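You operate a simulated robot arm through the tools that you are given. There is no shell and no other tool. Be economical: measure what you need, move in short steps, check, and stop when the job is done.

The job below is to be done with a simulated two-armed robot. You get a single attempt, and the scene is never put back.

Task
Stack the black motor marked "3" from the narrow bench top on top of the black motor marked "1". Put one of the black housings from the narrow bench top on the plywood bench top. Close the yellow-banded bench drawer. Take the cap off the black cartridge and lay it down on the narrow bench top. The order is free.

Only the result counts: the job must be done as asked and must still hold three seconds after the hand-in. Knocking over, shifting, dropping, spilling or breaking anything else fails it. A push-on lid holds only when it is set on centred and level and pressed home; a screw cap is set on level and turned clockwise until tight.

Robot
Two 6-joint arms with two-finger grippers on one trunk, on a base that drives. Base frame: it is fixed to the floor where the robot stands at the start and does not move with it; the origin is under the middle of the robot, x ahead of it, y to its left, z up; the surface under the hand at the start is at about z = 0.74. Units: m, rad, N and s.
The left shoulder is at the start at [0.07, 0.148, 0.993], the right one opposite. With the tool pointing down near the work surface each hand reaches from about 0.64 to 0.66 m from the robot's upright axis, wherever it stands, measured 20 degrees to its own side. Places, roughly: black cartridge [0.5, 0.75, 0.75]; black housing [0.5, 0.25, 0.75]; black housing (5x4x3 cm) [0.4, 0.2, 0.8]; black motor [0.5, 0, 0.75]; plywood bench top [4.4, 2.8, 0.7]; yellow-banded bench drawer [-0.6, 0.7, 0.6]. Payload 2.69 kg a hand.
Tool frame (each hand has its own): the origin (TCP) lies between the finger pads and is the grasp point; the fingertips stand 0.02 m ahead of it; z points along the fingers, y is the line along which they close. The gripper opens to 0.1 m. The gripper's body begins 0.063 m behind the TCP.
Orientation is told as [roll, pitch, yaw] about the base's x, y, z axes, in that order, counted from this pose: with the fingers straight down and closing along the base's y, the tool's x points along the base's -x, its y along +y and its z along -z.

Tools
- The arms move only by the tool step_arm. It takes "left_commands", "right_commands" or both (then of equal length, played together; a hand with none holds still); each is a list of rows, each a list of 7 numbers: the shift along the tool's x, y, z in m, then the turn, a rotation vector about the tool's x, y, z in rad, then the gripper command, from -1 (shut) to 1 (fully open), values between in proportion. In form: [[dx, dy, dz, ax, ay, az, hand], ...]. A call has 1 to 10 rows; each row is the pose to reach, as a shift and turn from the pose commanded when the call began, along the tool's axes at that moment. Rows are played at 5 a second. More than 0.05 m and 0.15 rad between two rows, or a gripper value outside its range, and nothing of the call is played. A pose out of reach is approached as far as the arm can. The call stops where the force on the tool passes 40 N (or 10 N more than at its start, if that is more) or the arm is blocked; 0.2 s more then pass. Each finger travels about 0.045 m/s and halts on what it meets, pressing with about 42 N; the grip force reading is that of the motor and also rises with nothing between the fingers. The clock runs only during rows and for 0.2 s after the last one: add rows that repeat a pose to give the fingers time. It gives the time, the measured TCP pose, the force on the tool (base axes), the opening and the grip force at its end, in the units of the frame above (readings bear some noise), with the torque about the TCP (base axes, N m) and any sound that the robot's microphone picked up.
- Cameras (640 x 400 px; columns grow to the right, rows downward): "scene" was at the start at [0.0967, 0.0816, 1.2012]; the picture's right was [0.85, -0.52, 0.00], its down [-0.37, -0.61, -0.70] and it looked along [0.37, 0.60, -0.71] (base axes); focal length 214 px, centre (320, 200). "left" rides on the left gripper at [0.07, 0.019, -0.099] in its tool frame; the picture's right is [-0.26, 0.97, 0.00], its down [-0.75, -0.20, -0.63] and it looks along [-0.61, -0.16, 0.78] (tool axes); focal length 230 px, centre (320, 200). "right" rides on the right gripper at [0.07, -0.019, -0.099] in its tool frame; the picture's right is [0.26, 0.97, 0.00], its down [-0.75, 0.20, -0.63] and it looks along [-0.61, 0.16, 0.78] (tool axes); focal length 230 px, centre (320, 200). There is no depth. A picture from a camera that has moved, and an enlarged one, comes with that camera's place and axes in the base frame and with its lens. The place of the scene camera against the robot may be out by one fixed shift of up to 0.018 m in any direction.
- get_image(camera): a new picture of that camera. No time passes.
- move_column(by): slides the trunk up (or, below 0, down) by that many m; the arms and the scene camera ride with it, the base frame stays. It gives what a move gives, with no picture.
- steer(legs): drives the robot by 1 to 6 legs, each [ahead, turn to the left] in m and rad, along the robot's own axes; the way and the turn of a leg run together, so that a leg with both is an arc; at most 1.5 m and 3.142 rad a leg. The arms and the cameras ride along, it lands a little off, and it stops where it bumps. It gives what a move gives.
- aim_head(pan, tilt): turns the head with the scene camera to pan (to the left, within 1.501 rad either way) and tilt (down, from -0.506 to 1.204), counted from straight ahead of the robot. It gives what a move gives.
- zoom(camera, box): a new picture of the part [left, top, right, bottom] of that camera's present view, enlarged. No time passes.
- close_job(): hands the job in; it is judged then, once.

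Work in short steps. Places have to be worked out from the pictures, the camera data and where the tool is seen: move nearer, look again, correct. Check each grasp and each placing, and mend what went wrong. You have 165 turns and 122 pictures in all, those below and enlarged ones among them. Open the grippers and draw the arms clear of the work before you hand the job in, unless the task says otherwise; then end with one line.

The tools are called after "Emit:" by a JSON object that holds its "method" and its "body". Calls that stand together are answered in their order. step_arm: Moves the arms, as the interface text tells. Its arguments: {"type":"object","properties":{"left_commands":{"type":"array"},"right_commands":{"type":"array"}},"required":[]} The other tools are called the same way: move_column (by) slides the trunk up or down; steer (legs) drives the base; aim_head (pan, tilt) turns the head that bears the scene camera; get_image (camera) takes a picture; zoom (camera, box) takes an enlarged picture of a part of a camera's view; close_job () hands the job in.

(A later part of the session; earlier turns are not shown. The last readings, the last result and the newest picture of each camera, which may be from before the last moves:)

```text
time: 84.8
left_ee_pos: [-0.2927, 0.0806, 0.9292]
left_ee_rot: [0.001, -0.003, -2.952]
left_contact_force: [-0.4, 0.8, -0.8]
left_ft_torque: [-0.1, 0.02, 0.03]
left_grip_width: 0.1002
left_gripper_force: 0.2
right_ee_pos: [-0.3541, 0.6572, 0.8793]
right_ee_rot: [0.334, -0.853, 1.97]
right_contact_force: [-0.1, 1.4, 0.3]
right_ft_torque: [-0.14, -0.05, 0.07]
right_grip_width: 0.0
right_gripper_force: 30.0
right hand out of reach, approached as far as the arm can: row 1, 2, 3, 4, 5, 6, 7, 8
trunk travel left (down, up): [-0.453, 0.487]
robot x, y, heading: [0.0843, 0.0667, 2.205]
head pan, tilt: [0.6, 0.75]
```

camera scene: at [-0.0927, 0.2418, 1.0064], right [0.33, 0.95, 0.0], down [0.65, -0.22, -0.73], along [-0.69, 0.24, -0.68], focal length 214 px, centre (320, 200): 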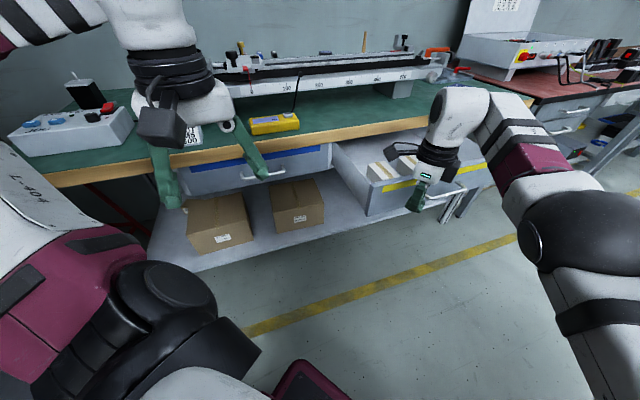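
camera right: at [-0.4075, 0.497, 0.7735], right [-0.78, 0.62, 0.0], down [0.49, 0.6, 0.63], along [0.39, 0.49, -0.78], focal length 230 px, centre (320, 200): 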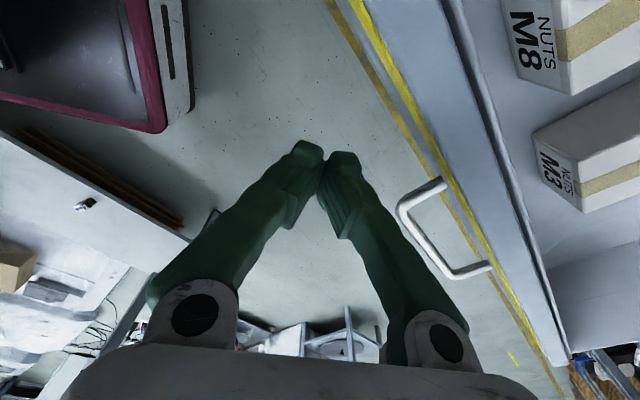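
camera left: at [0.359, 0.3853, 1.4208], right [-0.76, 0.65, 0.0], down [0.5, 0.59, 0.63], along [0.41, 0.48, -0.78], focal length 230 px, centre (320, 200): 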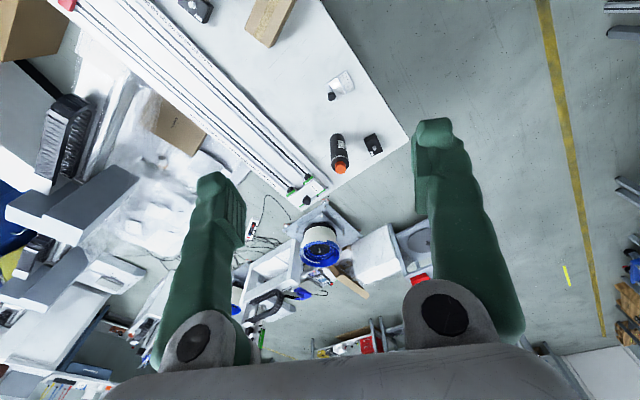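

The hand tilted by about 0.85–0.9 rad, moving out and up. I look at it.

Emit:
{"method": "get_image", "body": {"camera": "scene"}}

Emit:
{"method": "get_image", "body": {"camera": "right"}}

```text
72 pictures are left
camera scene: at [-0.0173, 0.1512, 1.1061], right [0.33, 0.94, -0.01], down [0.64, -0.23, -0.73], along [-0.69, 0.23, -0.68], focal length 214 px, centre (320, 200)
```

scene: 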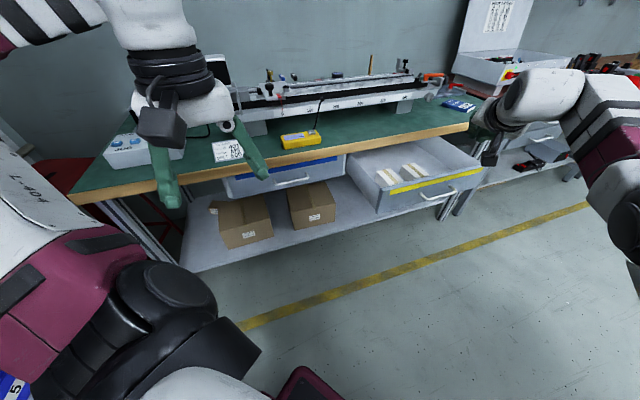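

```text
71 pictures are left
camera right: at [-0.2648, 0.5744, 0.8832], right [-0.68, -0.73, 0.01], down [0.02, 0.0, 1.0], along [-0.73, 0.68, 0.01], focal length 230 px, centre (320, 200)
```

right: 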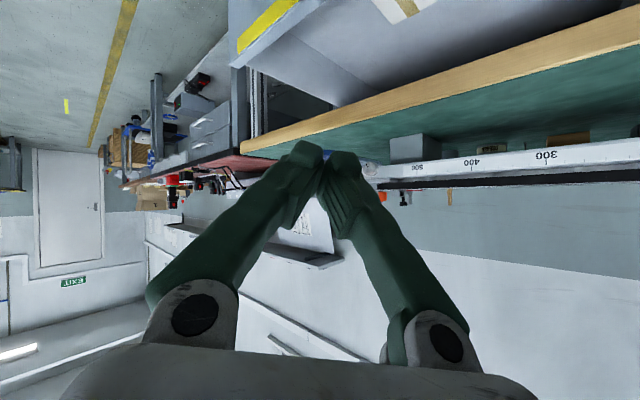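

The fingers now point forward and down at about 52°, which suits pushing under the bench edge (top z≈0.75, x≈-0.60). I raise the trunk, and shift the robot so that the tip meets the front at y≈0.54, clear of the handle.

Emit:
{"method": "move_column", "body": {"by": 0.15}}

Emit:
{"method": "steer", "body": {"legs": [[0, -0.6], [-0.1, 0], [0, 0.5]]}}

Emit:
{"method": "move_column", "body": {"by": -0.345}}

Emit:
{"method": "get_image", "body": {"camera": "scene"}}

Emit:
{"method": "get_image", "body": {"camera": "right"}}

```text
time: 86.5
left_ee_pos: [-0.2961, 0.0756, 1.0793]
left_ee_rot: [-0.006, 0.001, -2.95]
left_contact_force: [-0.1, 0.0, -1.0]
left_ft_torque: [-0.01, 0.0, 0.01]
left_grip_width: 0.0999
left_gripper_force: 0.0
right_ee_pos: [-0.3575, 0.6533, 1.0315]
right_ee_rot: [0.33, -0.863, 1.979]
right_contact_force: [0.2, 0.2, 0.3]
right_ft_torque: [-0.04, -0.02, 0.0]
right_grip_width: 0.0
right_gripper_force: 29.3
trunk travel left (down, up): [-0.603, 0.337]
robot x, y, heading: [0.0849, 0.0675, 2.215]
head pan, tilt: [0.6, 0.75]
```

```text
time: 90.7
left_ee_pos: [-0.2896, 0.0102, 1.0785]
left_ee_rot: [-0.005, 0.001, -3.046]
left_contact_force: [0.0, 0.6, -0.1]
left_ft_torque: [0.01, -0.02, 0.01]
left_grip_width: 0.1002
left_gripper_force: 0.1
right_ee_pos: [-0.296, 0.5916, 1.0327]
right_ee_rot: [0.331, -0.862, 1.884]
right_contact_force: [0.3, -1.0, -0.8]
right_ft_torque: [-0.01, 0.0, 0.0]
right_grip_width: 0.0
right_gripper_force: 29.6
trunk travel left (down, up): [-0.603, 0.337]
robot x, y, heading: [0.0882, -0.0333, 2.115]
head pan, tilt: [0.6, 0.75]
```

```text
time: 94.1
left_ee_pos: [-0.2889, 0.0118, 0.734]
left_ee_rot: [-0.006, 0.0, -3.045]
left_contact_force: [0.0, 0.8, 0.0]
left_ft_torque: [0.02, -0.01, 0.01]
left_grip_width: 0.0997
left_gripper_force: 0.2
right_ee_pos: [-0.2957, 0.59, 0.6874]
right_ee_rot: [0.331, -0.862, 1.884]
right_contact_force: [0.5, -0.2, 0.0]
right_ft_torque: [-0.01, 0.0, -0.02]
right_grip_width: 0.0
right_gripper_force: 29.2
trunk travel left (down, up): [-0.258, 0.682]
robot x, y, heading: [0.0878, -0.0331, 2.12]
head pan, tilt: [0.6, 0.75]
```

```text
70 pictures are left
camera scene: at [-0.0079, 0.0545, 0.9114], right [0.41, 0.91, 0.0], down [0.62, -0.28, -0.73], along [-0.67, 0.3, -0.68], focal length 214 px, centre (320, 200)
```

scene: 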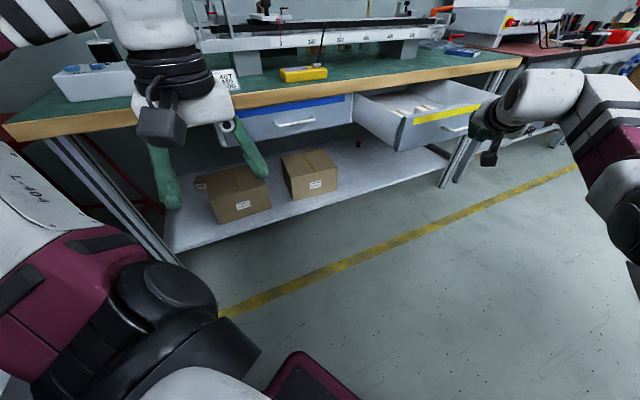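

```text
69 pictures are left
camera right: at [-0.2143, 0.4996, 0.6905], right [-0.74, -0.67, 0.01], down [0.02, -0.01, 1.0], along [-0.67, 0.74, 0.02], focal length 230 px, centre (320, 200)
```

right: 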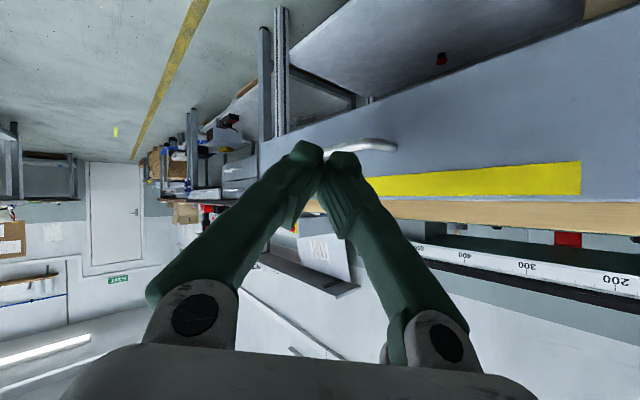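

The tip is level with the yellow band. I turn left toward contact, then push with a combined arc that moves the tip straight along -x.

Emit:
{"method": "steer", "body": {"legs": [[0, 0.13]]}}

Emit:
{"method": "steer", "body": {"legs": [[0.07, 0.11]]}}

Emit:
{"method": "get_image", "body": {"camera": "scene"}}

Emit:
{"method": "get_image", "body": {"camera": "right"}}

```text
time: 95.1
left_ee_pos: [-0.2916, -0.037, 0.7335]
left_ee_rot: [-0.008, 0.0, -2.916]
left_contact_force: [0.2, -0.6, -0.4]
left_ft_torque: [-0.01, -0.03, -0.03]
left_grip_width: 0.0998
left_gripper_force: 0.0
right_ee_pos: [-0.3718, 0.5353, 0.6864]
right_ee_rot: [0.329, -0.863, 2.014]
right_contact_force: [-0.7, 0.1, -0.2]
right_ft_torque: [0.01, -0.01, 0.0]
right_grip_width: 0.0
right_gripper_force: 29.4
trunk travel left (down, up): [-0.258, 0.682]
robot x, y, heading: [0.0904, -0.036, 2.249]
head pan, tilt: [0.6, 0.75]
```

```text
time: 96.1
left_ee_pos: [-0.3362, -0.0272, 0.7335]
left_ee_rot: [-0.008, 0.002, -2.804]
left_contact_force: [0.1, -0.3, -0.4]
left_ft_torque: [0.01, -0.03, -0.02]
left_grip_width: 0.1001
left_gripper_force: 0.0
right_ee_pos: [-0.4796, 0.535, 0.6852]
right_ee_rot: [0.328, -0.861, 2.126]
right_contact_force: [-0.3, 0.2, -0.7]
right_ft_torque: [0.04, -0.03, -0.03]
right_grip_width: 0.0001
right_gripper_force: 29.2
trunk travel left (down, up): [-0.258, 0.682]
robot x, y, heading: [0.0393, 0.0183, 2.356]
head pan, tilt: [0.6, 0.75]
```

```text
68 pictures are left
camera scene: at [-0.0713, 0.0809, 0.9111], right [0.18, 0.98, 0.0], down [0.67, -0.13, -0.73], along [-0.72, 0.13, -0.68], focal length 214 px, centre (320, 200)
```

scene: 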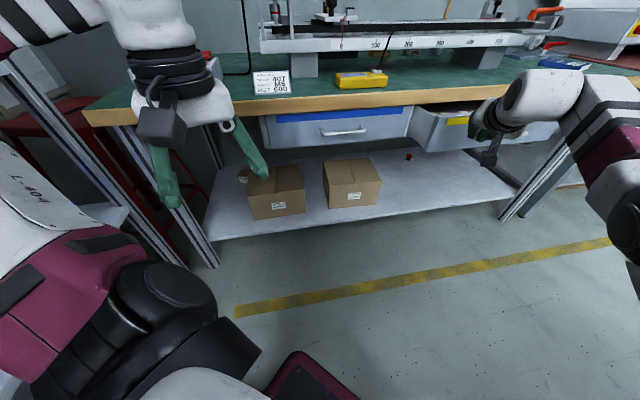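

```text
67 pictures are left
camera right: at [-0.3802, 0.465, 0.6894], right [-0.57, -0.82, 0.01], down [0.02, 0.0, 1.0], along [-0.82, 0.57, 0.02], focal length 230 px, centre (320, 200)
```

right: 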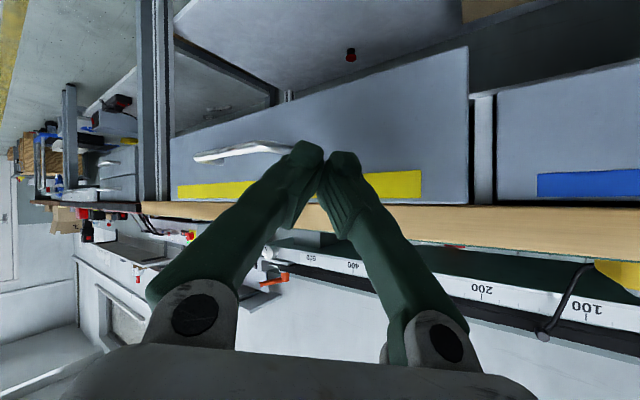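

The drawer is sliding in well. I push on by about 6 cm.

Emit:
{"method": "steer", "body": {"legs": [[0.045, 0.062]]}}

Emit:
{"method": "get_image", "body": {"camera": "right"}}

```text
time: 97.0
left_ee_pos: [-0.3651, -0.0199, 0.7341]
left_ee_rot: [-0.008, 0.002, -2.743]
left_contact_force: [-0.6, -1.3, -0.6]
left_ft_torque: [0.0, -0.01, 0.0]
left_grip_width: 0.1002
left_gripper_force: 0.1
right_ee_pos: [-0.5432, 0.5316, 0.6861]
right_ee_rot: [0.327, -0.86, 2.188]
right_contact_force: [0.3, 0.0, -0.1]
right_ft_torque: [-0.02, -0.01, -0.05]
right_grip_width: 0.0
right_gripper_force: 29.2
trunk travel left (down, up): [-0.258, 0.682]
robot x, y, heading: [0.0073, 0.0482, 2.416]
head pan, tilt: [0.6, 0.75]
```

```text
66 pictures are left
camera right: at [-0.4395, 0.469, 0.6892], right [-0.51, -0.86, 0.01], down [0.02, 0.0, 1.0], along [-0.86, 0.51, 0.02], focal length 230 px, centre (320, 200)
```

right: 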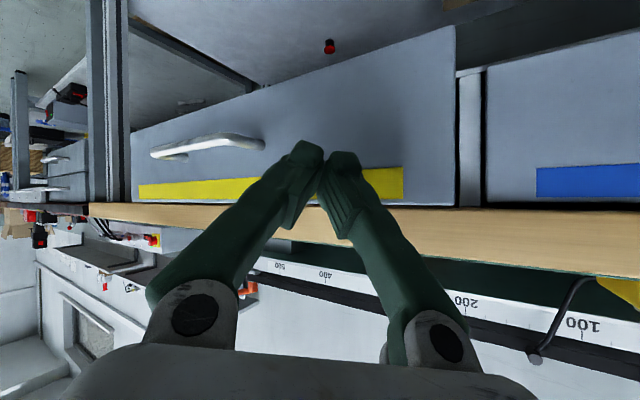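

Still moving freely. I push on in smaller steps until it stops.

Emit:
{"method": "steer", "body": {"legs": [[0.02, 0.027]]}}

Emit:
{"method": "steer", "body": {"legs": [[0.015, 0.02]]}}

Emit:
{"method": "get_image", "body": {"camera": "right"}}

```text
time: 97.8
left_ee_pos: [-0.3787, -0.0169, 0.7335]
left_ee_rot: [-0.007, -0.002, -2.716]
left_contact_force: [-0.6, 0.3, 0.1]
left_ft_torque: [-0.01, -0.05, 0.02]
left_grip_width: 0.1
left_gripper_force: 0.0
right_ee_pos: [-0.5701, 0.5289, 0.6861]
right_ee_rot: [0.328, -0.861, 2.215]
right_contact_force: [0.4, 0.0, -0.3]
right_ft_torque: [0.02, -0.02, -0.02]
right_grip_width: 0.0
right_gripper_force: 29.7
trunk travel left (down, up): [-0.258, 0.682]
robot x, y, heading: [-0.0061, 0.0653, 2.445]
head pan, tilt: [0.6, 0.75]
```

```text
time: 98.6
left_ee_pos: [-0.3874, -0.0149, 0.7335]
left_ee_rot: [-0.005, 0.001, -2.695]
left_contact_force: [-0.7, 0.1, -0.3]
left_ft_torque: [0.0, -0.04, 0.0]
left_grip_width: 0.0999
left_gripper_force: 0.1
right_ee_pos: [-0.5919, 0.5271, 0.6854]
right_ee_rot: [0.327, -0.859, 2.233]
right_contact_force: [-0.2, -0.3, -0.6]
right_ft_torque: [0.0, 0.01, -0.02]
right_grip_width: 0.0
right_gripper_force: 28.9
trunk travel left (down, up): [-0.258, 0.682]
robot x, y, heading: [-0.0146, 0.0725, 2.465]
head pan, tilt: [0.6, 0.75]
```

```text
65 pictures are left
camera right: at [-0.485, 0.4703, 0.6892], right [-0.47, -0.88, 0.01], down [0.02, 0.0, 1.0], along [-0.88, 0.47, 0.02], focal length 230 px, centre (320, 200)
```

right: 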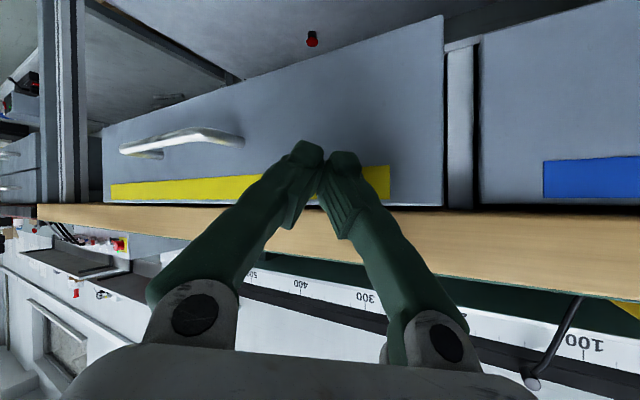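

Compared with the closed blue drawer, about 2.5 cm remain. I push further.

Emit:
{"method": "steer", "body": {"legs": [[0.013, 0.016]]}}

Emit:
{"method": "steer", "body": {"legs": [[0.008, 0.01]]}}

Emit:
{"method": "get_image", "body": {"camera": "right"}}

```text
time: 99.3
left_ee_pos: [-0.3975, -0.0121, 0.7344]
left_ee_rot: [-0.005, 0.0, -2.679]
left_contact_force: [-0.4, -1.2, -1.6]
left_ft_torque: [0.01, 0.03, 0.0]
left_grip_width: 0.0999
left_gripper_force: 0.2
right_ee_pos: [-0.6106, 0.5269, 0.6869]
right_ee_rot: [0.328, -0.861, 2.251]
right_contact_force: [-0.8, 0.3, 0.8]
right_ft_torque: [0.0, 0.01, 0.0]
right_grip_width: 0.0002
right_gripper_force: 29.5
trunk travel left (down, up): [-0.258, 0.682]
robot x, y, heading: [-0.0302, 0.0804, 2.479]
head pan, tilt: [0.6, 0.75]
```

```text
time: 100.1
left_ee_pos: [-0.4022, -0.0111, 0.7345]
left_ee_rot: [-0.009, -0.001, -2.671]
left_contact_force: [-0.6, -0.5, 0.0]
left_ft_torque: [0.01, 0.01, 0.02]
left_grip_width: 0.1
left_gripper_force: 0.1
right_ee_pos: [-0.6213, 0.5265, 0.6862]
right_ee_rot: [0.329, -0.86, 2.258]
right_contact_force: [-0.4, 0.1, -0.1]
right_ft_torque: [0.03, -0.01, -0.01]
right_grip_width: 0.0
right_gripper_force: 29.9
trunk travel left (down, up): [-0.258, 0.682]
robot x, y, heading: [-0.0327, 0.0845, 2.491]
head pan, tilt: [0.6, 0.75]
```

```text
64 pictures are left
camera right: at [-0.5119, 0.4709, 0.6894], right [-0.45, -0.89, 0.01], down [0.02, 0.0, 1.0], along [-0.89, 0.45, 0.02], focal length 230 px, centre (320, 200)
```

right: 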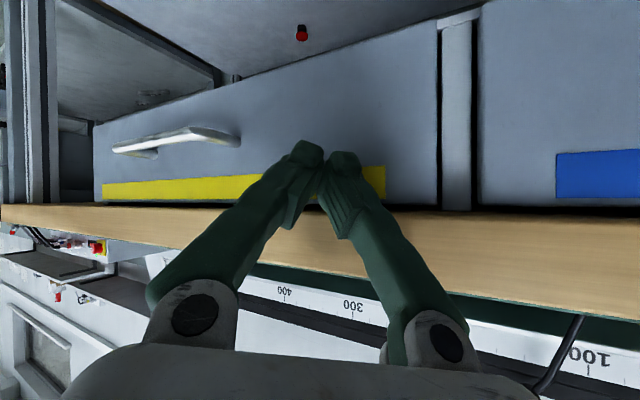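

The two fronts look coplanar now. I push a bit more to make sure it is home.

Emit:
{"method": "steer", "body": {"legs": [[0.006, 0.008]]}}

Emit:
{"method": "zoom", "body": {"camera": "right", "box": [340, 0, 640, 220]}}

```text
time: 100.8
left_ee_pos: [-0.4073, -0.0091, 0.7343]
left_ee_rot: [-0.006, -0.002, -2.662]
left_contact_force: [-0.7, -0.7, -0.2]
left_ft_torque: [0.01, -0.04, -0.02]
left_grip_width: 0.1001
left_gripper_force: 0.1
right_ee_pos: [-0.6289, 0.5265, 0.6838]
right_ee_rot: [0.327, -0.856, 2.266]
right_contact_force: [3.4, -0.2, -5.1]
right_ft_torque: [0.01, 0.0, 0.03]
right_grip_width: 0.0002
right_gripper_force: 29.8
trunk travel left (down, up): [-0.258, 0.682]
robot x, y, heading: [-0.0358, 0.0875, 2.495]
head pan, tilt: [0.6, 0.75]
```

```text
1.82 times, centred on (490, 110) of right
camera zoom: at [-0.5193, 0.4718, 0.6883], right [-0.44, -0.9, 0.01], down [0.02, 0.0, 1.0], along [-0.9, 0.44, 0.01], focal length 418 px, centre (11, 364)
```

zoom: 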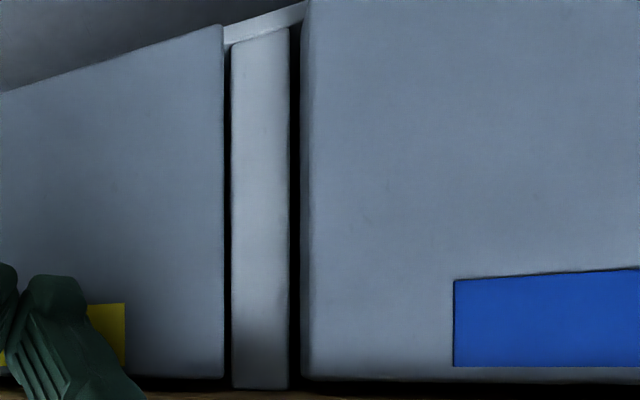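

A reaction force has appeared (3.4 N, -5 N), so it is at its stop or nearly. One more small push to confirm.

Emit:
{"method": "steer", "body": {"legs": [[0.004, 0.005]]}}

Emit:
{"method": "steer", "body": {"legs": [[-0.1, -0.1]]}}

Emit:
{"method": "get_image", "body": {"camera": "right"}}

Emit:
{"method": "get_image", "body": {"camera": "scene"}}

```text
time: 101.5
left_ee_pos: [-0.4058, -0.0106, 0.7363]
left_ee_rot: [-0.01, -0.005, -2.657]
left_contact_force: [0.4, 0.3, 0.2]
left_ft_torque: [-0.01, -0.01, -0.05]
left_grip_width: 0.1
left_gripper_force: 0.1
right_ee_pos: [-0.6288, 0.5264, 0.6844]
right_ee_rot: [0.326, -0.853, 2.271]
right_contact_force: [35.2, -2.3, -8.6]
right_ft_torque: [0.18, 0.44, 0.53]
right_grip_width: 0.0
right_gripper_force: 29.7
trunk travel left (down, up): [-0.258, 0.682]
robot x, y, heading: [-0.0392, 0.0894, 2.503]
head pan, tilt: [0.6, 0.75]
```

```text
time: 102.7
left_ee_pos: [-0.3386, -0.039, 0.7344]
left_ee_rot: [-0.007, -0.003, -2.752]
left_contact_force: [0.5, 0.0, -0.7]
left_ft_torque: [-0.01, 0.01, -0.02]
left_grip_width: 0.1001
left_gripper_force: 0.1
right_ee_pos: [-0.5083, 0.5172, 0.6837]
right_ee_rot: [0.324, -0.855, 2.176]
right_contact_force: [0.3, -0.2, -0.2]
right_ft_torque: [-0.05, 0.01, 0.01]
right_grip_width: 0.0003
right_gripper_force: 29.5
trunk travel left (down, up): [-0.258, 0.682]
robot x, y, heading: [0.0339, 0.0274, 2.405]
head pan, tilt: [0.6, 0.75]
```

```text
62 pictures are left
camera right: at [-0.405, 0.4523, 0.6876], right [-0.53, -0.85, 0.01], down [0.01, 0.0, 1.0], along [-0.85, 0.53, 0.01], focal length 230 px, centre (320, 200)
```

right: 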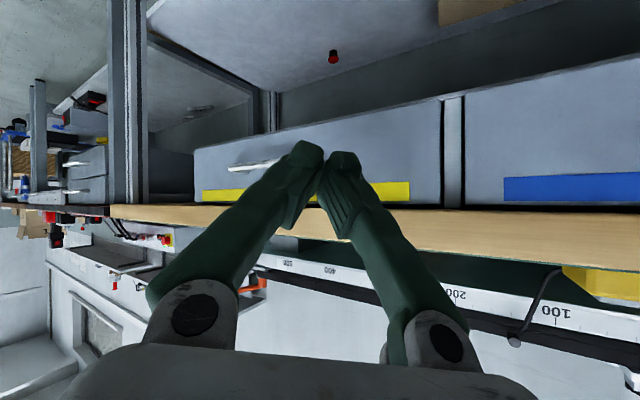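

```text
61 pictures are left
camera scene: at [-0.0779, 0.0836, 0.9115], right [0.14, 0.99, 0.0], down [0.67, -0.09, -0.73], along [-0.72, 0.1, -0.68], focal length 214 px, centre (320, 200)
```

scene: 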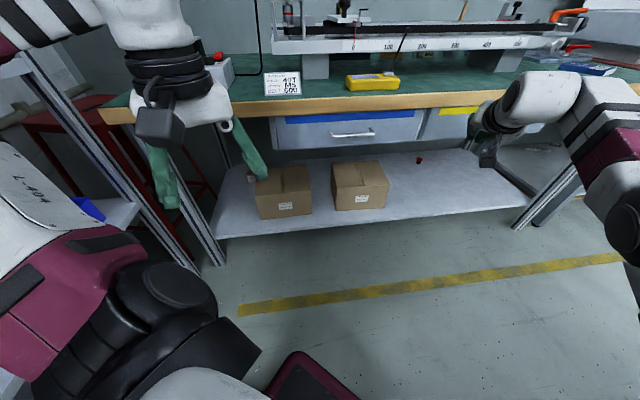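

35 N of reaction: the drawer is fully shut. I raise the trunk and bring the right hand back to tool-down.

Emit:
{"method": "move_column", "body": {"by": 0.5}}

Emit:
{"method": "step_arm", "body": {"right_commands": [[0.0266, 0.0056, -0.0096, 0.038, 0.106, 0.0173, -1], [0.0531, 0.0112, -0.0193, 0.076, 0.212, 0.0346, -1], [0.0797, 0.0168, -0.0289, 0.114, 0.318, 0.052, -1], [0.1062, 0.0224, -0.0386, 0.152, 0.424, 0.069, -1], [0.1328, 0.028, -0.0482, 0.19, 0.529, 0.0866, -1], [0.1593, 0.0336, -0.0578, 0.228, 0.635, 0.104, -1], [0.1859, 0.0392, -0.0675, 0.266, 0.741, 0.121, -1], [0.2124, 0.0448, -0.0771, 0.304, 0.847, 0.1385, -1], [0.2124, 0.0448, -0.0771, 0.304, 0.847, 0.1385, -1]]}}

```text
refused: 0.5 is not a number from -0.4 to 0.4
```

```text
time: 104.7
left_ee_pos: [-0.3403, -0.0393, 0.7337]
left_ee_rot: [-0.007, 0.0, -2.751]
left_contact_force: [0.0, -0.9, 0.6]
left_ft_torque: [-0.04, 0.0, -0.02]
left_grip_width: 0.0999
left_gripper_force: 0.2
right_ee_pos: [-0.4044, 0.3358, 0.5804]
right_ee_rot: [-0.002, 0.003, 2.175]
right_contact_force: [-0.1, 0.4, 0.1]
right_ft_torque: [0.01, -0.03, -0.03]
right_grip_width: 0.0
right_gripper_force: 30.0
right hand out of reach, approached as far as the arm can: row 1, 2, 3, 4, 5, 8, 9
trunk travel left (down, up): [-0.258, 0.682]
robot x, y, heading: [0.037, 0.0291, 2.399]
head pan, tilt: [0.6, 0.75]
```

Hand is vertical again. I raise the trunk 0.55 in two moves, then drive to about (-0.03,0.59) facing the bench again.

Emit:
{"method": "move_column", "body": {"by": 0.4}}

Emit:
{"method": "move_column", "body": {"by": 0.15}}

Emit:
{"method": "steer", "body": {"legs": [[0, -0.71], [0.569, 0], [0, -1.689]]}}

Emit:
{"method": "aim_head", "body": {"pan": 0.0, "tilt": 0.85}}

Emit:
{"method": "get_image", "body": {"camera": "scene"}}

```text
time: 108.5
left_ee_pos: [-0.3396, -0.0385, 1.1335]
left_ee_rot: [-0.006, 0.0, -2.753]
left_contact_force: [0.6, 0.3, -0.2]
left_ft_torque: [0.0, -0.01, -0.02]
left_grip_width: 0.0997
left_gripper_force: 0.0
right_ee_pos: [-0.4043, 0.3375, 0.9796]
right_ee_rot: [-0.001, 0.002, 2.174]
right_contact_force: [-0.1, 0.0, 0.8]
right_ft_torque: [-0.01, 0.0, 0.0]
right_grip_width: 0.0
right_gripper_force: 29.6
trunk travel left (down, up): [-0.658, 0.282]
robot x, y, heading: [0.0355, 0.0236, 2.407]
head pan, tilt: [0.6, 0.75]
```

```text
time: 110.2
left_ee_pos: [-0.3398, -0.0377, 1.2844]
left_ee_rot: [-0.007, -0.001, -2.754]
left_contact_force: [0.4, -0.9, 0.7]
left_ft_torque: [-0.02, -0.01, 0.01]
left_grip_width: 0.0999
left_gripper_force: 0.1
right_ee_pos: [-0.4051, 0.3367, 1.1303]
right_ee_rot: [-0.002, 0.002, 2.175]
right_contact_force: [0.2, -0.4, 0.1]
right_ft_torque: [0.02, 0.03, -0.01]
right_grip_width: 0.0
right_gripper_force: 29.4
trunk travel left (down, up): [-0.808, 0.132]
robot x, y, heading: [0.0371, 0.0286, 2.407]
head pan, tilt: [0.6, 0.75]
```

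```text
time: 119.6
left_ee_pos: [0.2141, 0.8872, 1.2835]
left_ee_rot: [-0.007, 0.0, 1.099]
left_contact_force: [-0.5, 0.2, 0.0]
left_ft_torque: [0.01, 0.02, -0.02]
left_grip_width: 0.1
left_gripper_force: 0.1
right_ee_pos: [0.5087, 0.6445, 1.13]
right_ee_rot: [-0.003, 0.002, -0.255]
right_contact_force: [-0.2, -0.8, -0.2]
right_ft_torque: [0.04, 0.0, 0.06]
right_grip_width: 0.0
right_gripper_force: 29.5
trunk travel left (down, up): [-0.808, 0.132]
robot x, y, heading: [-0.0272, 0.5901, -0.034]
head pan, tilt: [0.6, 0.75]
```

```text
time: 120.6
left_ee_pos: [0.2139, 0.887, 1.2835]
left_ee_rot: [-0.006, 0.001, 1.1]
left_contact_force: [-0.6, 0.0, -0.2]
left_ft_torque: [-0.02, -0.01, 0.0]
left_grip_width: 0.1001
left_gripper_force: 0.1
right_ee_pos: [0.5076, 0.6446, 1.1301]
right_ee_rot: [0.0, 0.002, -0.255]
right_contact_force: [-0.9, -0.1, -0.8]
right_ft_torque: [0.02, 0.03, 0.0]
right_grip_width: 0.0002
right_gripper_force: 29.4
trunk travel left (down, up): [-0.808, 0.132]
robot x, y, heading: [-0.028, 0.5935, -0.031]
head pan, tilt: [0.0, 0.85]
```

```text
60 pictures are left
camera scene: at [0.104, 0.6009, 1.4533], right [-0.03, -1.0, 0.0], down [-0.75, 0.02, -0.66], along [0.66, -0.02, -0.75], focal length 214 px, centre (320, 200)
```

scene: 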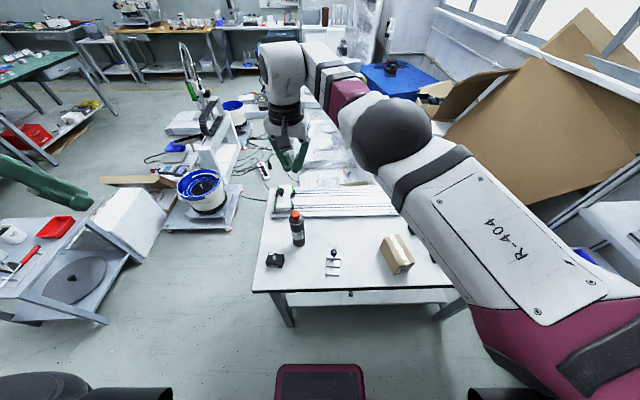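

Right hand is nearly above the cartridge. I open it and lower the trunk to TCP z≈0.96, then view.

Emit:
{"method": "step_arm", "body": {"right_commands": [[0, 0, 0, 0, 0, 0, 0.5], [0, 0, 0, 0, 0, 0, 0.5], [0, 0, 0, 0, 0, 0, 0.5], [0, 0, 0, 0, 0, 0, 0.5], [0, 0, 0, 0, 0, 0, 0.5]]}}

Emit:
{"method": "move_column", "body": {"by": -0.15}}

Emit:
{"method": "get_image", "body": {"camera": "right"}}

Emit:
{"method": "zoom", "body": {"camera": "scene", "box": [230, 100, 370, 220]}}

```text
time: 121.8
left_ee_pos: [0.2133, 0.8858, 1.2849]
left_ee_rot: [-0.009, -0.001, 1.1]
left_contact_force: [-0.2, -0.9, 0.3]
left_ft_torque: [0.03, -0.02, -0.01]
left_grip_width: 0.0998
left_gripper_force: 0.1
right_ee_pos: [0.5081, 0.6444, 1.1299]
right_ee_rot: [-0.002, 0.0, -0.256]
right_contact_force: [0.3, 0.1, 0.1]
right_ft_torque: [0.0, 0.02, -0.01]
right_grip_width: 0.0753
right_gripper_force: 0.1
trunk travel left (down, up): [-0.808, 0.132]
robot x, y, heading: [-0.0317, 0.5923, -0.03]
head pan, tilt: [0.0, 0.85]
```

```text
time: 123.5
left_ee_pos: [0.2131, 0.8865, 1.1338]
left_ee_rot: [-0.007, 0.001, 1.1]
left_contact_force: [0.3, 0.4, -0.4]
left_ft_torque: [0.01, -0.01, 0.0]
left_grip_width: 0.1
left_gripper_force: 0.0
right_ee_pos: [0.5079, 0.6435, 0.9796]
right_ee_rot: [-0.003, 0.002, -0.256]
right_contact_force: [-0.1, 0.0, 0.2]
right_ft_torque: [0.0, -0.05, -0.02]
right_grip_width: 0.0751
right_gripper_force: 0.1
trunk travel left (down, up): [-0.658, 0.282]
robot x, y, heading: [-0.0279, 0.5925, -0.03]
head pan, tilt: [0.0, 0.85]
```

```text
59 pictures are left
camera right: at [0.4353, 0.6436, 1.0783], right [0.0, 1.0, 0.0], down [0.78, 0.0, 0.63], along [0.63, 0.0, -0.78], focal length 230 px, centre (320, 200)
```

right: 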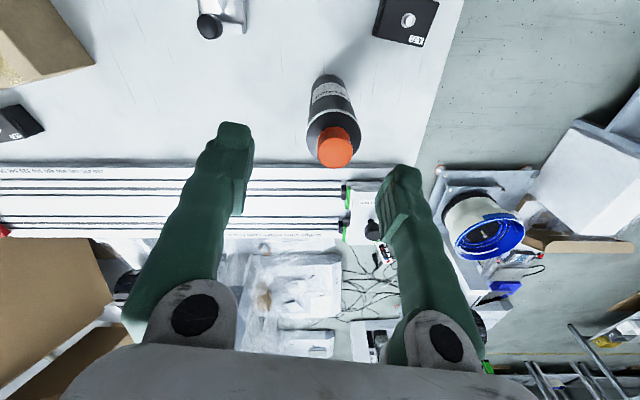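

```text
3.33 times, centred on (300, 160) of scene
camera zoom: at [0.1039, 0.6007, 1.3034], right [-0.03, -1.0, 0.0], down [-0.75, 0.02, -0.66], along [0.66, -0.02, -0.75], focal length 715 px, centre (387, 333)
```

zoom: 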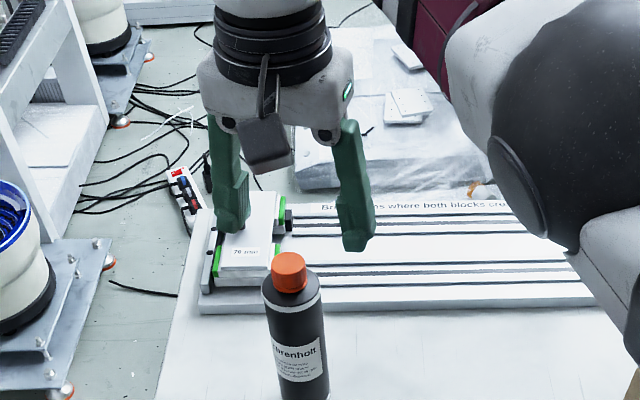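

The cap's axis is at about (0.525,0.658), top z≈0.90. I drive 1 cm ahead, centre the hand and turn it to yaw -1.5 to have a long counter-clockwise stroke.

Emit:
{"method": "steer", "body": {"legs": [[0.012, 0]]}}

Emit:
{"method": "step_arm", "body": {"right_commands": [[0, 0.004, 0, 0, 0, 0.14, 0.5], [0, 0.008, 0, 0, 0, 0.28, 0.5], [-0.001, 0.0153, 0, 0, 0, 0.42, 0.5], [-0.001, 0.0153, 0, 0, 0, 0.56, 0.5], [-0.001, 0.0153, 0, 0, 0, 0.7, 0.5], [-0.001, 0.0153, 0, 0, 0, 0.84, 0.5], [-0.001, 0.0153, 0, 0, 0, 0.98, 0.5], [-0.001, 0.0153, 0, 0, 0, 1.12, 0.5], [-0.001, 0.0153, 0, 0, 0, 1.25, 0.5]]}}

Emit:
{"method": "get_image", "body": {"camera": "right"}}

```text
time: 124.3
left_ee_pos: [0.2228, 0.8859, 1.1349]
left_ee_rot: [-0.01, -0.001, 1.1]
left_contact_force: [-0.1, 0.2, -0.4]
left_ft_torque: [-0.03, -0.05, -0.01]
left_grip_width: 0.1
left_gripper_force: 0.0
right_ee_pos: [0.5169, 0.6439, 0.9828]
right_ee_rot: [0.001, 0.001, -0.254]
right_contact_force: [0.0, 0.6, 0.8]
right_ft_torque: [0.04, 0.01, 0.01]
right_grip_width: 0.075
right_gripper_force: 0.0
trunk travel left (down, up): [-0.658, 0.282]
robot x, y, heading: [-0.018, 0.5918, -0.03]
head pan, tilt: [0.0, 0.85]
```

```text
time: 126.3
left_ee_pos: [0.2254, 0.885, 1.1336]
left_ee_rot: [-0.007, -0.002, 1.099]
left_contact_force: [0.8, -0.7, 0.0]
left_ft_torque: [-0.01, -0.01, 0.0]
left_grip_width: 0.1
left_gripper_force: 0.1
right_ee_pos: [0.5161, 0.65, 0.9794]
right_ee_rot: [-0.001, 0.001, -1.51]
right_contact_force: [-0.7, 0.3, -0.2]
right_ft_torque: [-0.01, 0.0, 0.02]
right_grip_width: 0.0751
right_gripper_force: 0.0
right hand out of reach, approached as far as the arm can: row 2, 3, 4, 5, 6, 7, 8, 9
trunk travel left (down, up): [-0.658, 0.282]
robot x, y, heading: [-0.0175, 0.596, -0.023]
head pan, tilt: [0.0, 0.85]
```

```text
57 pictures are left
camera right: at [0.4928, 0.7184, 1.0776], right [0.95, 0.32, 0.0], down [0.25, -0.74, 0.63], along [0.2, -0.6, -0.78], focal length 230 px, centre (320, 200)
```

right: 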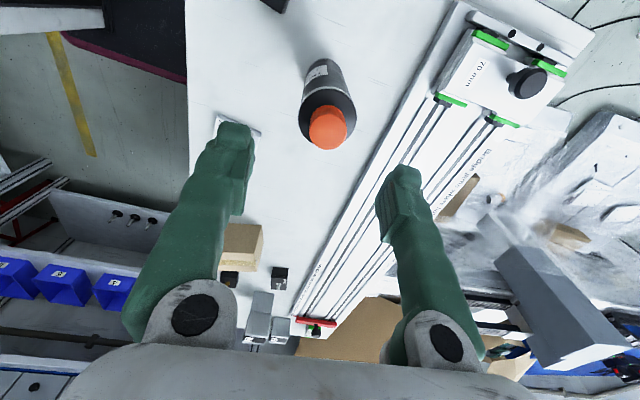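

Triangulating both views gives the cap top centre at (0.520,0.657,0.91). I drive 1 cm more and centre on it.

Emit:
{"method": "steer", "body": {"legs": [[0.012, 0]]}}

Emit:
{"method": "step_arm", "body": {"right_commands": [[0.004, -0.004, 0, 0, 0, 0, 0.5], [0.007, -0.007, 0, 0, 0, 0, 0.5]]}}

```text
time: 127.0
left_ee_pos: [0.2356, 0.886, 1.1336]
left_ee_rot: [-0.009, -0.002, 1.098]
left_contact_force: [-0.7, 0.7, 0.2]
left_ft_torque: [0.03, -0.02, 0.01]
left_grip_width: 0.0998
left_gripper_force: 0.1
right_ee_pos: [0.5258, 0.6494, 0.9802]
right_ee_rot: [0.002, 0.002, -1.507]
right_contact_force: [-1.0, -0.7, 0.8]
right_ft_torque: [0.01, -0.04, -0.01]
right_grip_width: 0.0753
right_gripper_force: 0.2
trunk travel left (down, up): [-0.658, 0.282]
robot x, y, heading: [-0.0079, 0.5943, -0.029]
head pan, tilt: [0.0, 0.85]
```

```text
time: 127.6
left_ee_pos: [0.2367, 0.8858, 1.1333]
left_ee_rot: [-0.007, 0.0, 1.099]
left_contact_force: [-0.1, 0.2, 1.3]
left_ft_torque: [0.0, -0.03, -0.02]
left_grip_width: 0.0997
left_gripper_force: 0.1
right_ee_pos: [0.5198, 0.6577, 0.9807]
right_ee_rot: [0.002, 0.003, -1.505]
right_contact_force: [-0.4, -0.2, 0.8]
right_ft_torque: [0.01, 0.0, 0.02]
right_grip_width: 0.075
right_gripper_force: 0.0
trunk travel left (down, up): [-0.658, 0.282]
robot x, y, heading: [-0.0063, 0.589, -0.027]
head pan, tilt: [0.0, 0.85]
```

Centred. I lower the trunk 0.07 so the tips reach beside the cap, and look.

Emit:
{"method": "move_column", "body": {"by": -0.07}}

Emit:
{"method": "get_image", "body": {"camera": "right"}}

Emit:
{"method": "zoom", "body": {"camera": "scene", "box": [250, 60, 350, 160]}}

```text
time: 128.7
left_ee_pos: [0.2363, 0.8861, 1.0626]
left_ee_rot: [-0.005, -0.001, 1.101]
left_contact_force: [0.2, 0.1, 0.4]
left_ft_torque: [0.0, -0.01, 0.0]
left_grip_width: 0.0998
left_gripper_force: 0.0
right_ee_pos: [0.5205, 0.6568, 0.9106]
right_ee_rot: [0.0, -0.001, -1.505]
right_contact_force: [-0.5, -0.2, 0.4]
right_ft_torque: [0.01, 0.0, -0.01]
right_grip_width: 0.0753
right_gripper_force: 0.2
trunk travel left (down, up): [-0.588, 0.352]
robot x, y, heading: [0.0002, 0.5902, -0.03]
head pan, tilt: [0.0, 0.85]
```

```text
56 pictures are left
camera right: at [0.4968, 0.7247, 1.008], right [0.95, 0.32, 0.0], down [0.25, -0.74, 0.63], along [0.2, -0.6, -0.78], focal length 230 px, centre (320, 200)
```

right: 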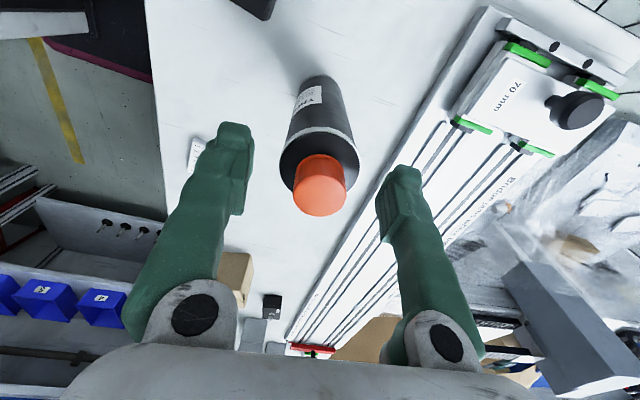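

```text
4.00 times, centred on (300, 110) of scene
camera zoom: at [0.1276, 0.6002, 1.2334], right [-0.03, -1.0, 0.0], down [-0.75, 0.02, -0.66], along [0.66, -0.02, -0.75], focal length 858 px, centre (400, 560)
```

zoom: 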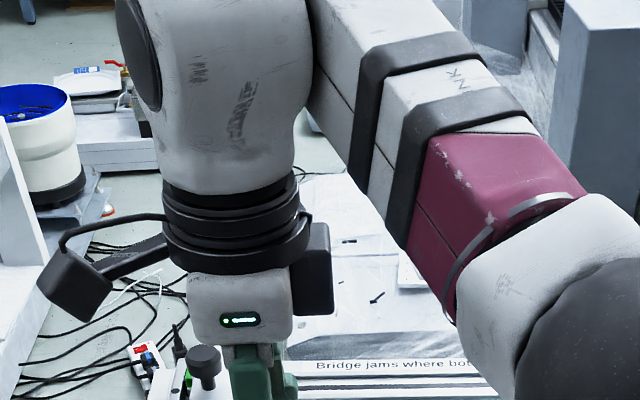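

Cap top is at z≈0.914, centred at (0.519,0.657), and the tips are at 0.891, beside the cap. I close on it.

Emit:
{"method": "step_arm", "body": {"right_commands": [[0, 0, 0.003, 0, 0, 0, 0], [0, 0, 0.003, 0, 0, 0, -0.3], [0, 0, 0.003, 0, 0, 0, -1], [0, 0, 0.003, 0, 0, 0, -1], [0, 0, 0.003, 0, 0, 0, -1], [0, 0, 0.003, 0, 0, 0, -1]]}}

Emit:
{"method": "get_image", "body": {"camera": "right"}}

```text
time: 130.1
left_ee_pos: [0.2366, 0.8863, 1.0632]
left_ee_rot: [-0.008, 0.0, 1.099]
left_contact_force: [0.5, 0.5, 0.1]
left_ft_torque: [-0.03, -0.02, 0.0]
left_grip_width: 0.1003
left_gripper_force: 0.0
right_ee_pos: [0.5213, 0.6578, 0.9063]
right_ee_rot: [0.0, 0.0, -1.508]
right_contact_force: [-0.5, 0.1, 0.3]
right_ft_torque: [-0.04, -0.08, 0.0]
right_grip_width: 0.046
right_gripper_force: 42.0
trunk travel left (down, up): [-0.588, 0.352]
robot x, y, heading: [-0.0037, 0.5875, -0.032]
head pan, tilt: [0.0, 0.85]
```

```text
54 pictures are left
camera right: at [0.4974, 0.725, 1.0045], right [0.95, 0.32, 0.0], down [0.25, -0.74, 0.63], along [0.2, -0.6, -0.78], focal length 230 px, centre (320, 200)
```

right: 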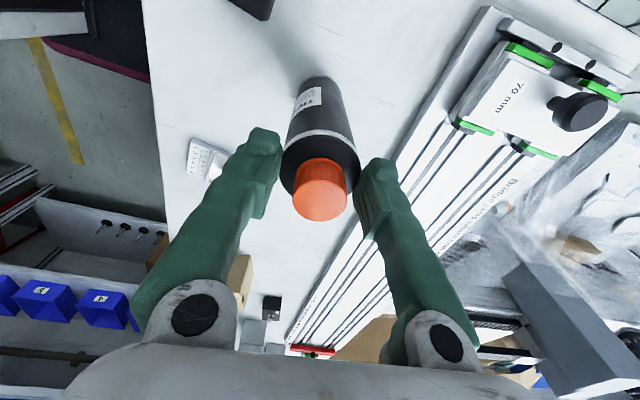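

Width 0.046 means the tips are on the bottle's shoulder, not the cap. I open, raise 12 mm and close again on the cap.

Emit:
{"method": "step_arm", "body": {"right_commands": [[0, 0, 0, 0, 0, 0, 0.2], [0, 0, 0, 0, 0, 0, 0.2], [0, 0, -0.006, 0, 0, 0, 0.2], [0, 0, -0.012, 0, 0, 0, 0.2], [0, 0, -0.012, 0, 0, 0, -0.3], [0, 0, -0.012, 0, 0, 0, -1], [0, 0, -0.012, 0, 0, 0, -1], [0, 0, -0.012, 0, 0, 0, -1]]}}

Emit:
{"method": "get_image", "body": {"camera": "right"}}

```text
time: 131.9
left_ee_pos: [0.2372, 0.886, 1.0634]
left_ee_rot: [-0.006, 0.0, 1.099]
left_contact_force: [-0.5, -0.2, 0.8]
left_ft_torque: [0.0, -0.01, -0.01]
left_grip_width: 0.1
left_gripper_force: 0.1
right_ee_pos: [0.5209, 0.6571, 0.9182]
right_ee_rot: [0.0, 0.002, -1.506]
right_contact_force: [-0.8, -0.3, -0.5]
right_ft_torque: [-0.03, -0.02, 0.01]
right_grip_width: 0.0263
right_gripper_force: 41.2
trunk travel left (down, up): [-0.588, 0.352]
robot x, y, heading: [-0.0059, 0.5947, -0.027]
head pan, tilt: [0.0, 0.85]
```

```text
53 pictures are left
camera right: at [0.4976, 0.7248, 1.0163], right [0.95, 0.32, 0.0], down [0.25, -0.74, 0.63], along [0.2, -0.6, -0.78], focal length 230 px, centre (320, 200)
```

right: 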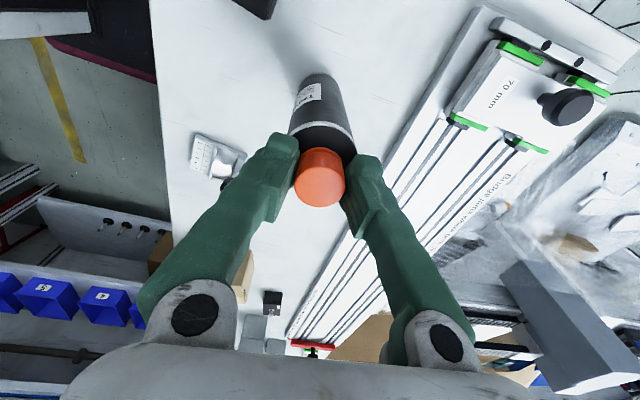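

Now the cap is gripped (0.026). I twist counter-clockwise 0.45 rad and watch the torque and the body's label.

Emit:
{"method": "step_arm", "body": {"right_commands": [[0, 0, 0, 0, 0, -0.1, -1], [0, 0, 0, 0, 0, -0.2, -1], [0, 0, 0, 0, 0, -0.3, -1], [0, 0, 0, 0, 0, -0.4, -1], [0, 0, 0, 0, 0, -0.5, -1]]}}

Emit:
{"method": "zoom", "body": {"camera": "scene", "box": [260, 130, 360, 220]}}

```text
time: 133.1
left_ee_pos: [0.2372, 0.8865, 1.0641]
left_ee_rot: [-0.007, -0.001, 1.097]
left_contact_force: [0.6, 0.9, 0.3]
left_ft_torque: [-0.01, 0.0, -0.01]
left_grip_width: 0.0999
left_gripper_force: 0.0
right_ee_pos: [0.5205, 0.6569, 0.9179]
right_ee_rot: [0.0, 0.001, -1.005]
right_contact_force: [-0.1, -0.5, -0.9]
right_ft_torque: [0.0, -0.02, 0.01]
right_grip_width: 0.0251
right_gripper_force: 41.8
trunk travel left (down, up): [-0.588, 0.352]
robot x, y, heading: [-0.0031, 0.5905, -0.026]
head pan, tilt: [0.0, 0.85]
```

```text
4.44 times, centred on (310, 175) of scene
camera zoom: at [0.1281, 0.6003, 1.2333], right [-0.03, -1.0, 0.0], down [-0.75, 0.02, -0.66], along [0.66, -0.02, -0.75], focal length 953 px, centre (364, 311)
```

zoom: 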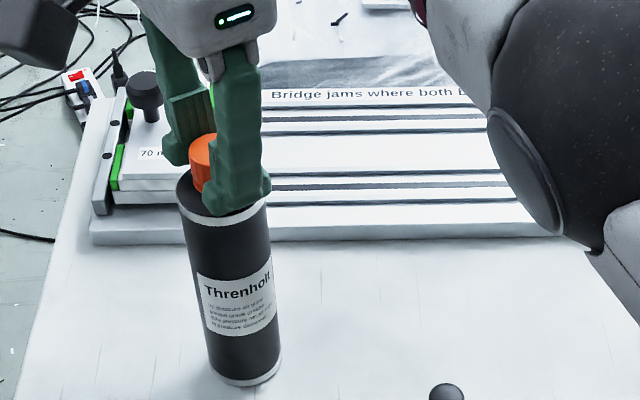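

The label moved, so the body turned along with the cap. I press down lightly with the trunk to increase the base friction and twist again.

Emit:
{"method": "move_column", "body": {"by": -0.004}}

Emit:
{"method": "step_arm", "body": {"right_commands": [[0, 0, 0, 0, 0, -0.1, -1], [0, 0, 0, 0, 0, -0.2, -1], [0, 0, 0, 0, 0, -0.3, -1], [0, 0, 0, 0, 0, -0.4, -1], [0, 0, 0, 0, 0, -0.5, -1]]}}

Emit:
{"method": "zoom", "body": {"camera": "scene", "box": [260, 130, 360, 220]}}

```text
time: 133.6
left_ee_pos: [0.2363, 0.885, 1.0608]
left_ee_rot: [-0.008, -0.002, 1.098]
left_contact_force: [-0.5, -0.5, 0.3]
left_ft_torque: [-0.01, -0.01, 0.01]
left_grip_width: 0.1
left_gripper_force: 0.1
right_ee_pos: [0.5205, 0.6568, 0.9166]
right_ee_rot: [0.005, -0.002, -1.007]
right_contact_force: [2.4, 0.2, 15.5]
right_ft_torque: [-0.02, -0.03, -0.02]
right_grip_width: 0.0254
right_gripper_force: 42.0
trunk travel left (down, up): [-0.584, 0.356]
robot x, y, heading: [-0.0058, 0.5914, -0.025]
head pan, tilt: [0.0, 0.85]
```

```text
time: 134.8
left_ee_pos: [0.2331, 0.8859, 1.0617]
left_ee_rot: [-0.01, -0.001, 1.1]
left_contact_force: [-0.3, 0.2, -0.3]
left_ft_torque: [-0.02, -0.03, 0.02]
left_grip_width: 0.1
left_gripper_force: 0.0
right_ee_pos: [0.5187, 0.6574, 0.9165]
right_ee_rot: [0.002, -0.003, -0.503]
right_contact_force: [0.7, 3.9, 21.6]
right_ft_torque: [0.22, 0.05, -0.03]
right_grip_width: 0.0252
right_gripper_force: 41.7
trunk travel left (down, up): [-0.584, 0.356]
robot x, y, heading: [-0.0039, 0.5888, -0.034]
head pan, tilt: [0.0, 0.85]
```

```text
4.44 times, centred on (310, 175) of scene
camera zoom: at [0.124, 0.6008, 1.2299], right [-0.03, -1.0, 0.0], down [-0.75, 0.02, -0.66], along [0.66, -0.02, -0.75], focal length 953 px, centre (364, 311)
```

zoom: 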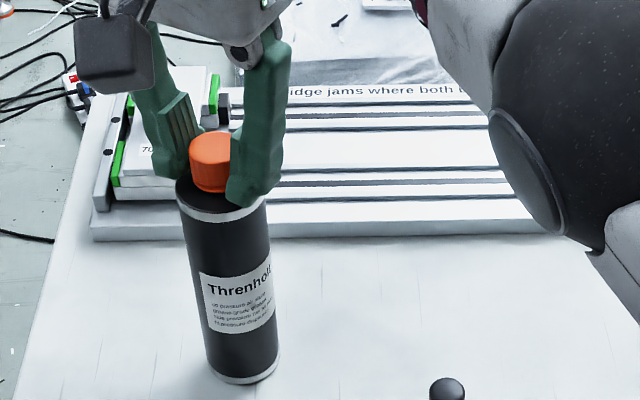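

This time the label barely moved and the upward force rose, so the cap seems to be unscrewing. I continue the stroke to yaw ≈ +0.25.

Emit:
{"method": "step_arm", "body": {"right_commands": [[0, 0, -0.0005, 0, 0, -0.12, -1], [0, 0, -0.0005, 0, 0, -0.24, -1], [0, 0, -0.001, 0, 0, -0.36, -1], [0, 0, -0.001, 0, 0, -0.48, -1], [0, 0, -0.001, 0, 0, -0.6, -1], [0, 0, -0.001, 0, 0, -0.74, -1]]}}

Emit:
{"method": "zoom", "body": {"camera": "scene", "box": [260, 130, 360, 220]}}

```text
time: 136.2
left_ee_pos: [0.2352, 0.8859, 1.0606]
left_ee_rot: [-0.009, -0.001, 1.1]
left_contact_force: [-0.2, 0.1, -0.5]
left_ft_torque: [-0.01, 0.02, 0.01]
left_grip_width: 0.1
left_gripper_force: 0.0
right_ee_pos: [0.52, 0.6572, 0.9166]
right_ee_rot: [0.001, -0.001, 0.235]
right_contact_force: [-1.4, 1.0, 14.6]
right_ft_torque: [0.01, -0.01, -0.01]
right_grip_width: 0.0253
right_gripper_force: 41.6
trunk travel left (down, up): [-0.584, 0.356]
robot x, y, heading: [-0.0032, 0.5937, -0.035]
head pan, tilt: [0.0, 0.85]
```

```text
4.44 times, centred on (310, 175) of scene
camera zoom: at [0.1249, 0.6003, 1.2297], right [-0.03, -1.0, 0.0], down [-0.75, 0.02, -0.66], along [0.66, -0.02, -0.75], focal length 953 px, centre (364, 311)
```

zoom: 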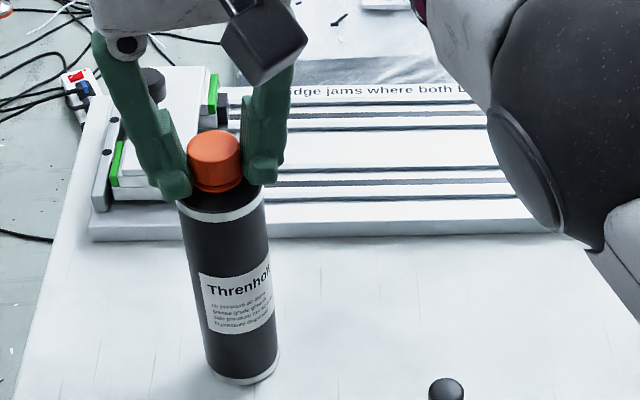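

The body stays still. I test whether the cap is free by lifting gently.

Emit:
{"method": "move_column", "body": {"by": 0.01}}

Emit:
{"method": "zoom", "body": {"camera": "scene", "box": [260, 130, 360, 220]}}

```text
time: 136.8
left_ee_pos: [0.2377, 0.8857, 1.0695]
left_ee_rot: [-0.007, 0.001, 1.098]
left_contact_force: [-0.7, 0.3, -0.3]
left_ft_torque: [0.02, 0.03, 0.0]
left_grip_width: 0.0998
left_gripper_force: 0.0
right_ee_pos: [0.5211, 0.6562, 0.9246]
right_ee_rot: [-0.001, 0.003, 0.231]
right_contact_force: [0.3, -0.3, -3.1]
right_ft_torque: [-0.01, -0.01, -0.01]
right_grip_width: 0.0253
right_gripper_force: 41.9
trunk travel left (down, up): [-0.594, 0.346]
robot x, y, heading: [-0.0064, 0.5935, -0.029]
head pan, tilt: [0.0, 0.85]
```

```text
4.44 times, centred on (310, 175) of scene
camera zoom: at [0.1279, 0.6001, 1.2392], right [-0.03, -1.0, 0.0], down [-0.75, 0.02, -0.66], along [0.66, -0.02, -0.75], focal length 953 px, centre (364, 311)
```

zoom: 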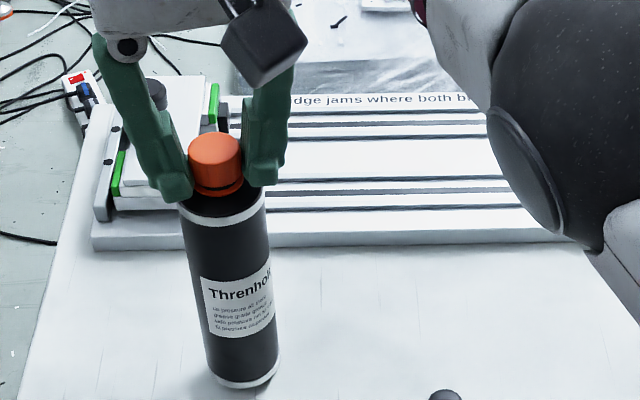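

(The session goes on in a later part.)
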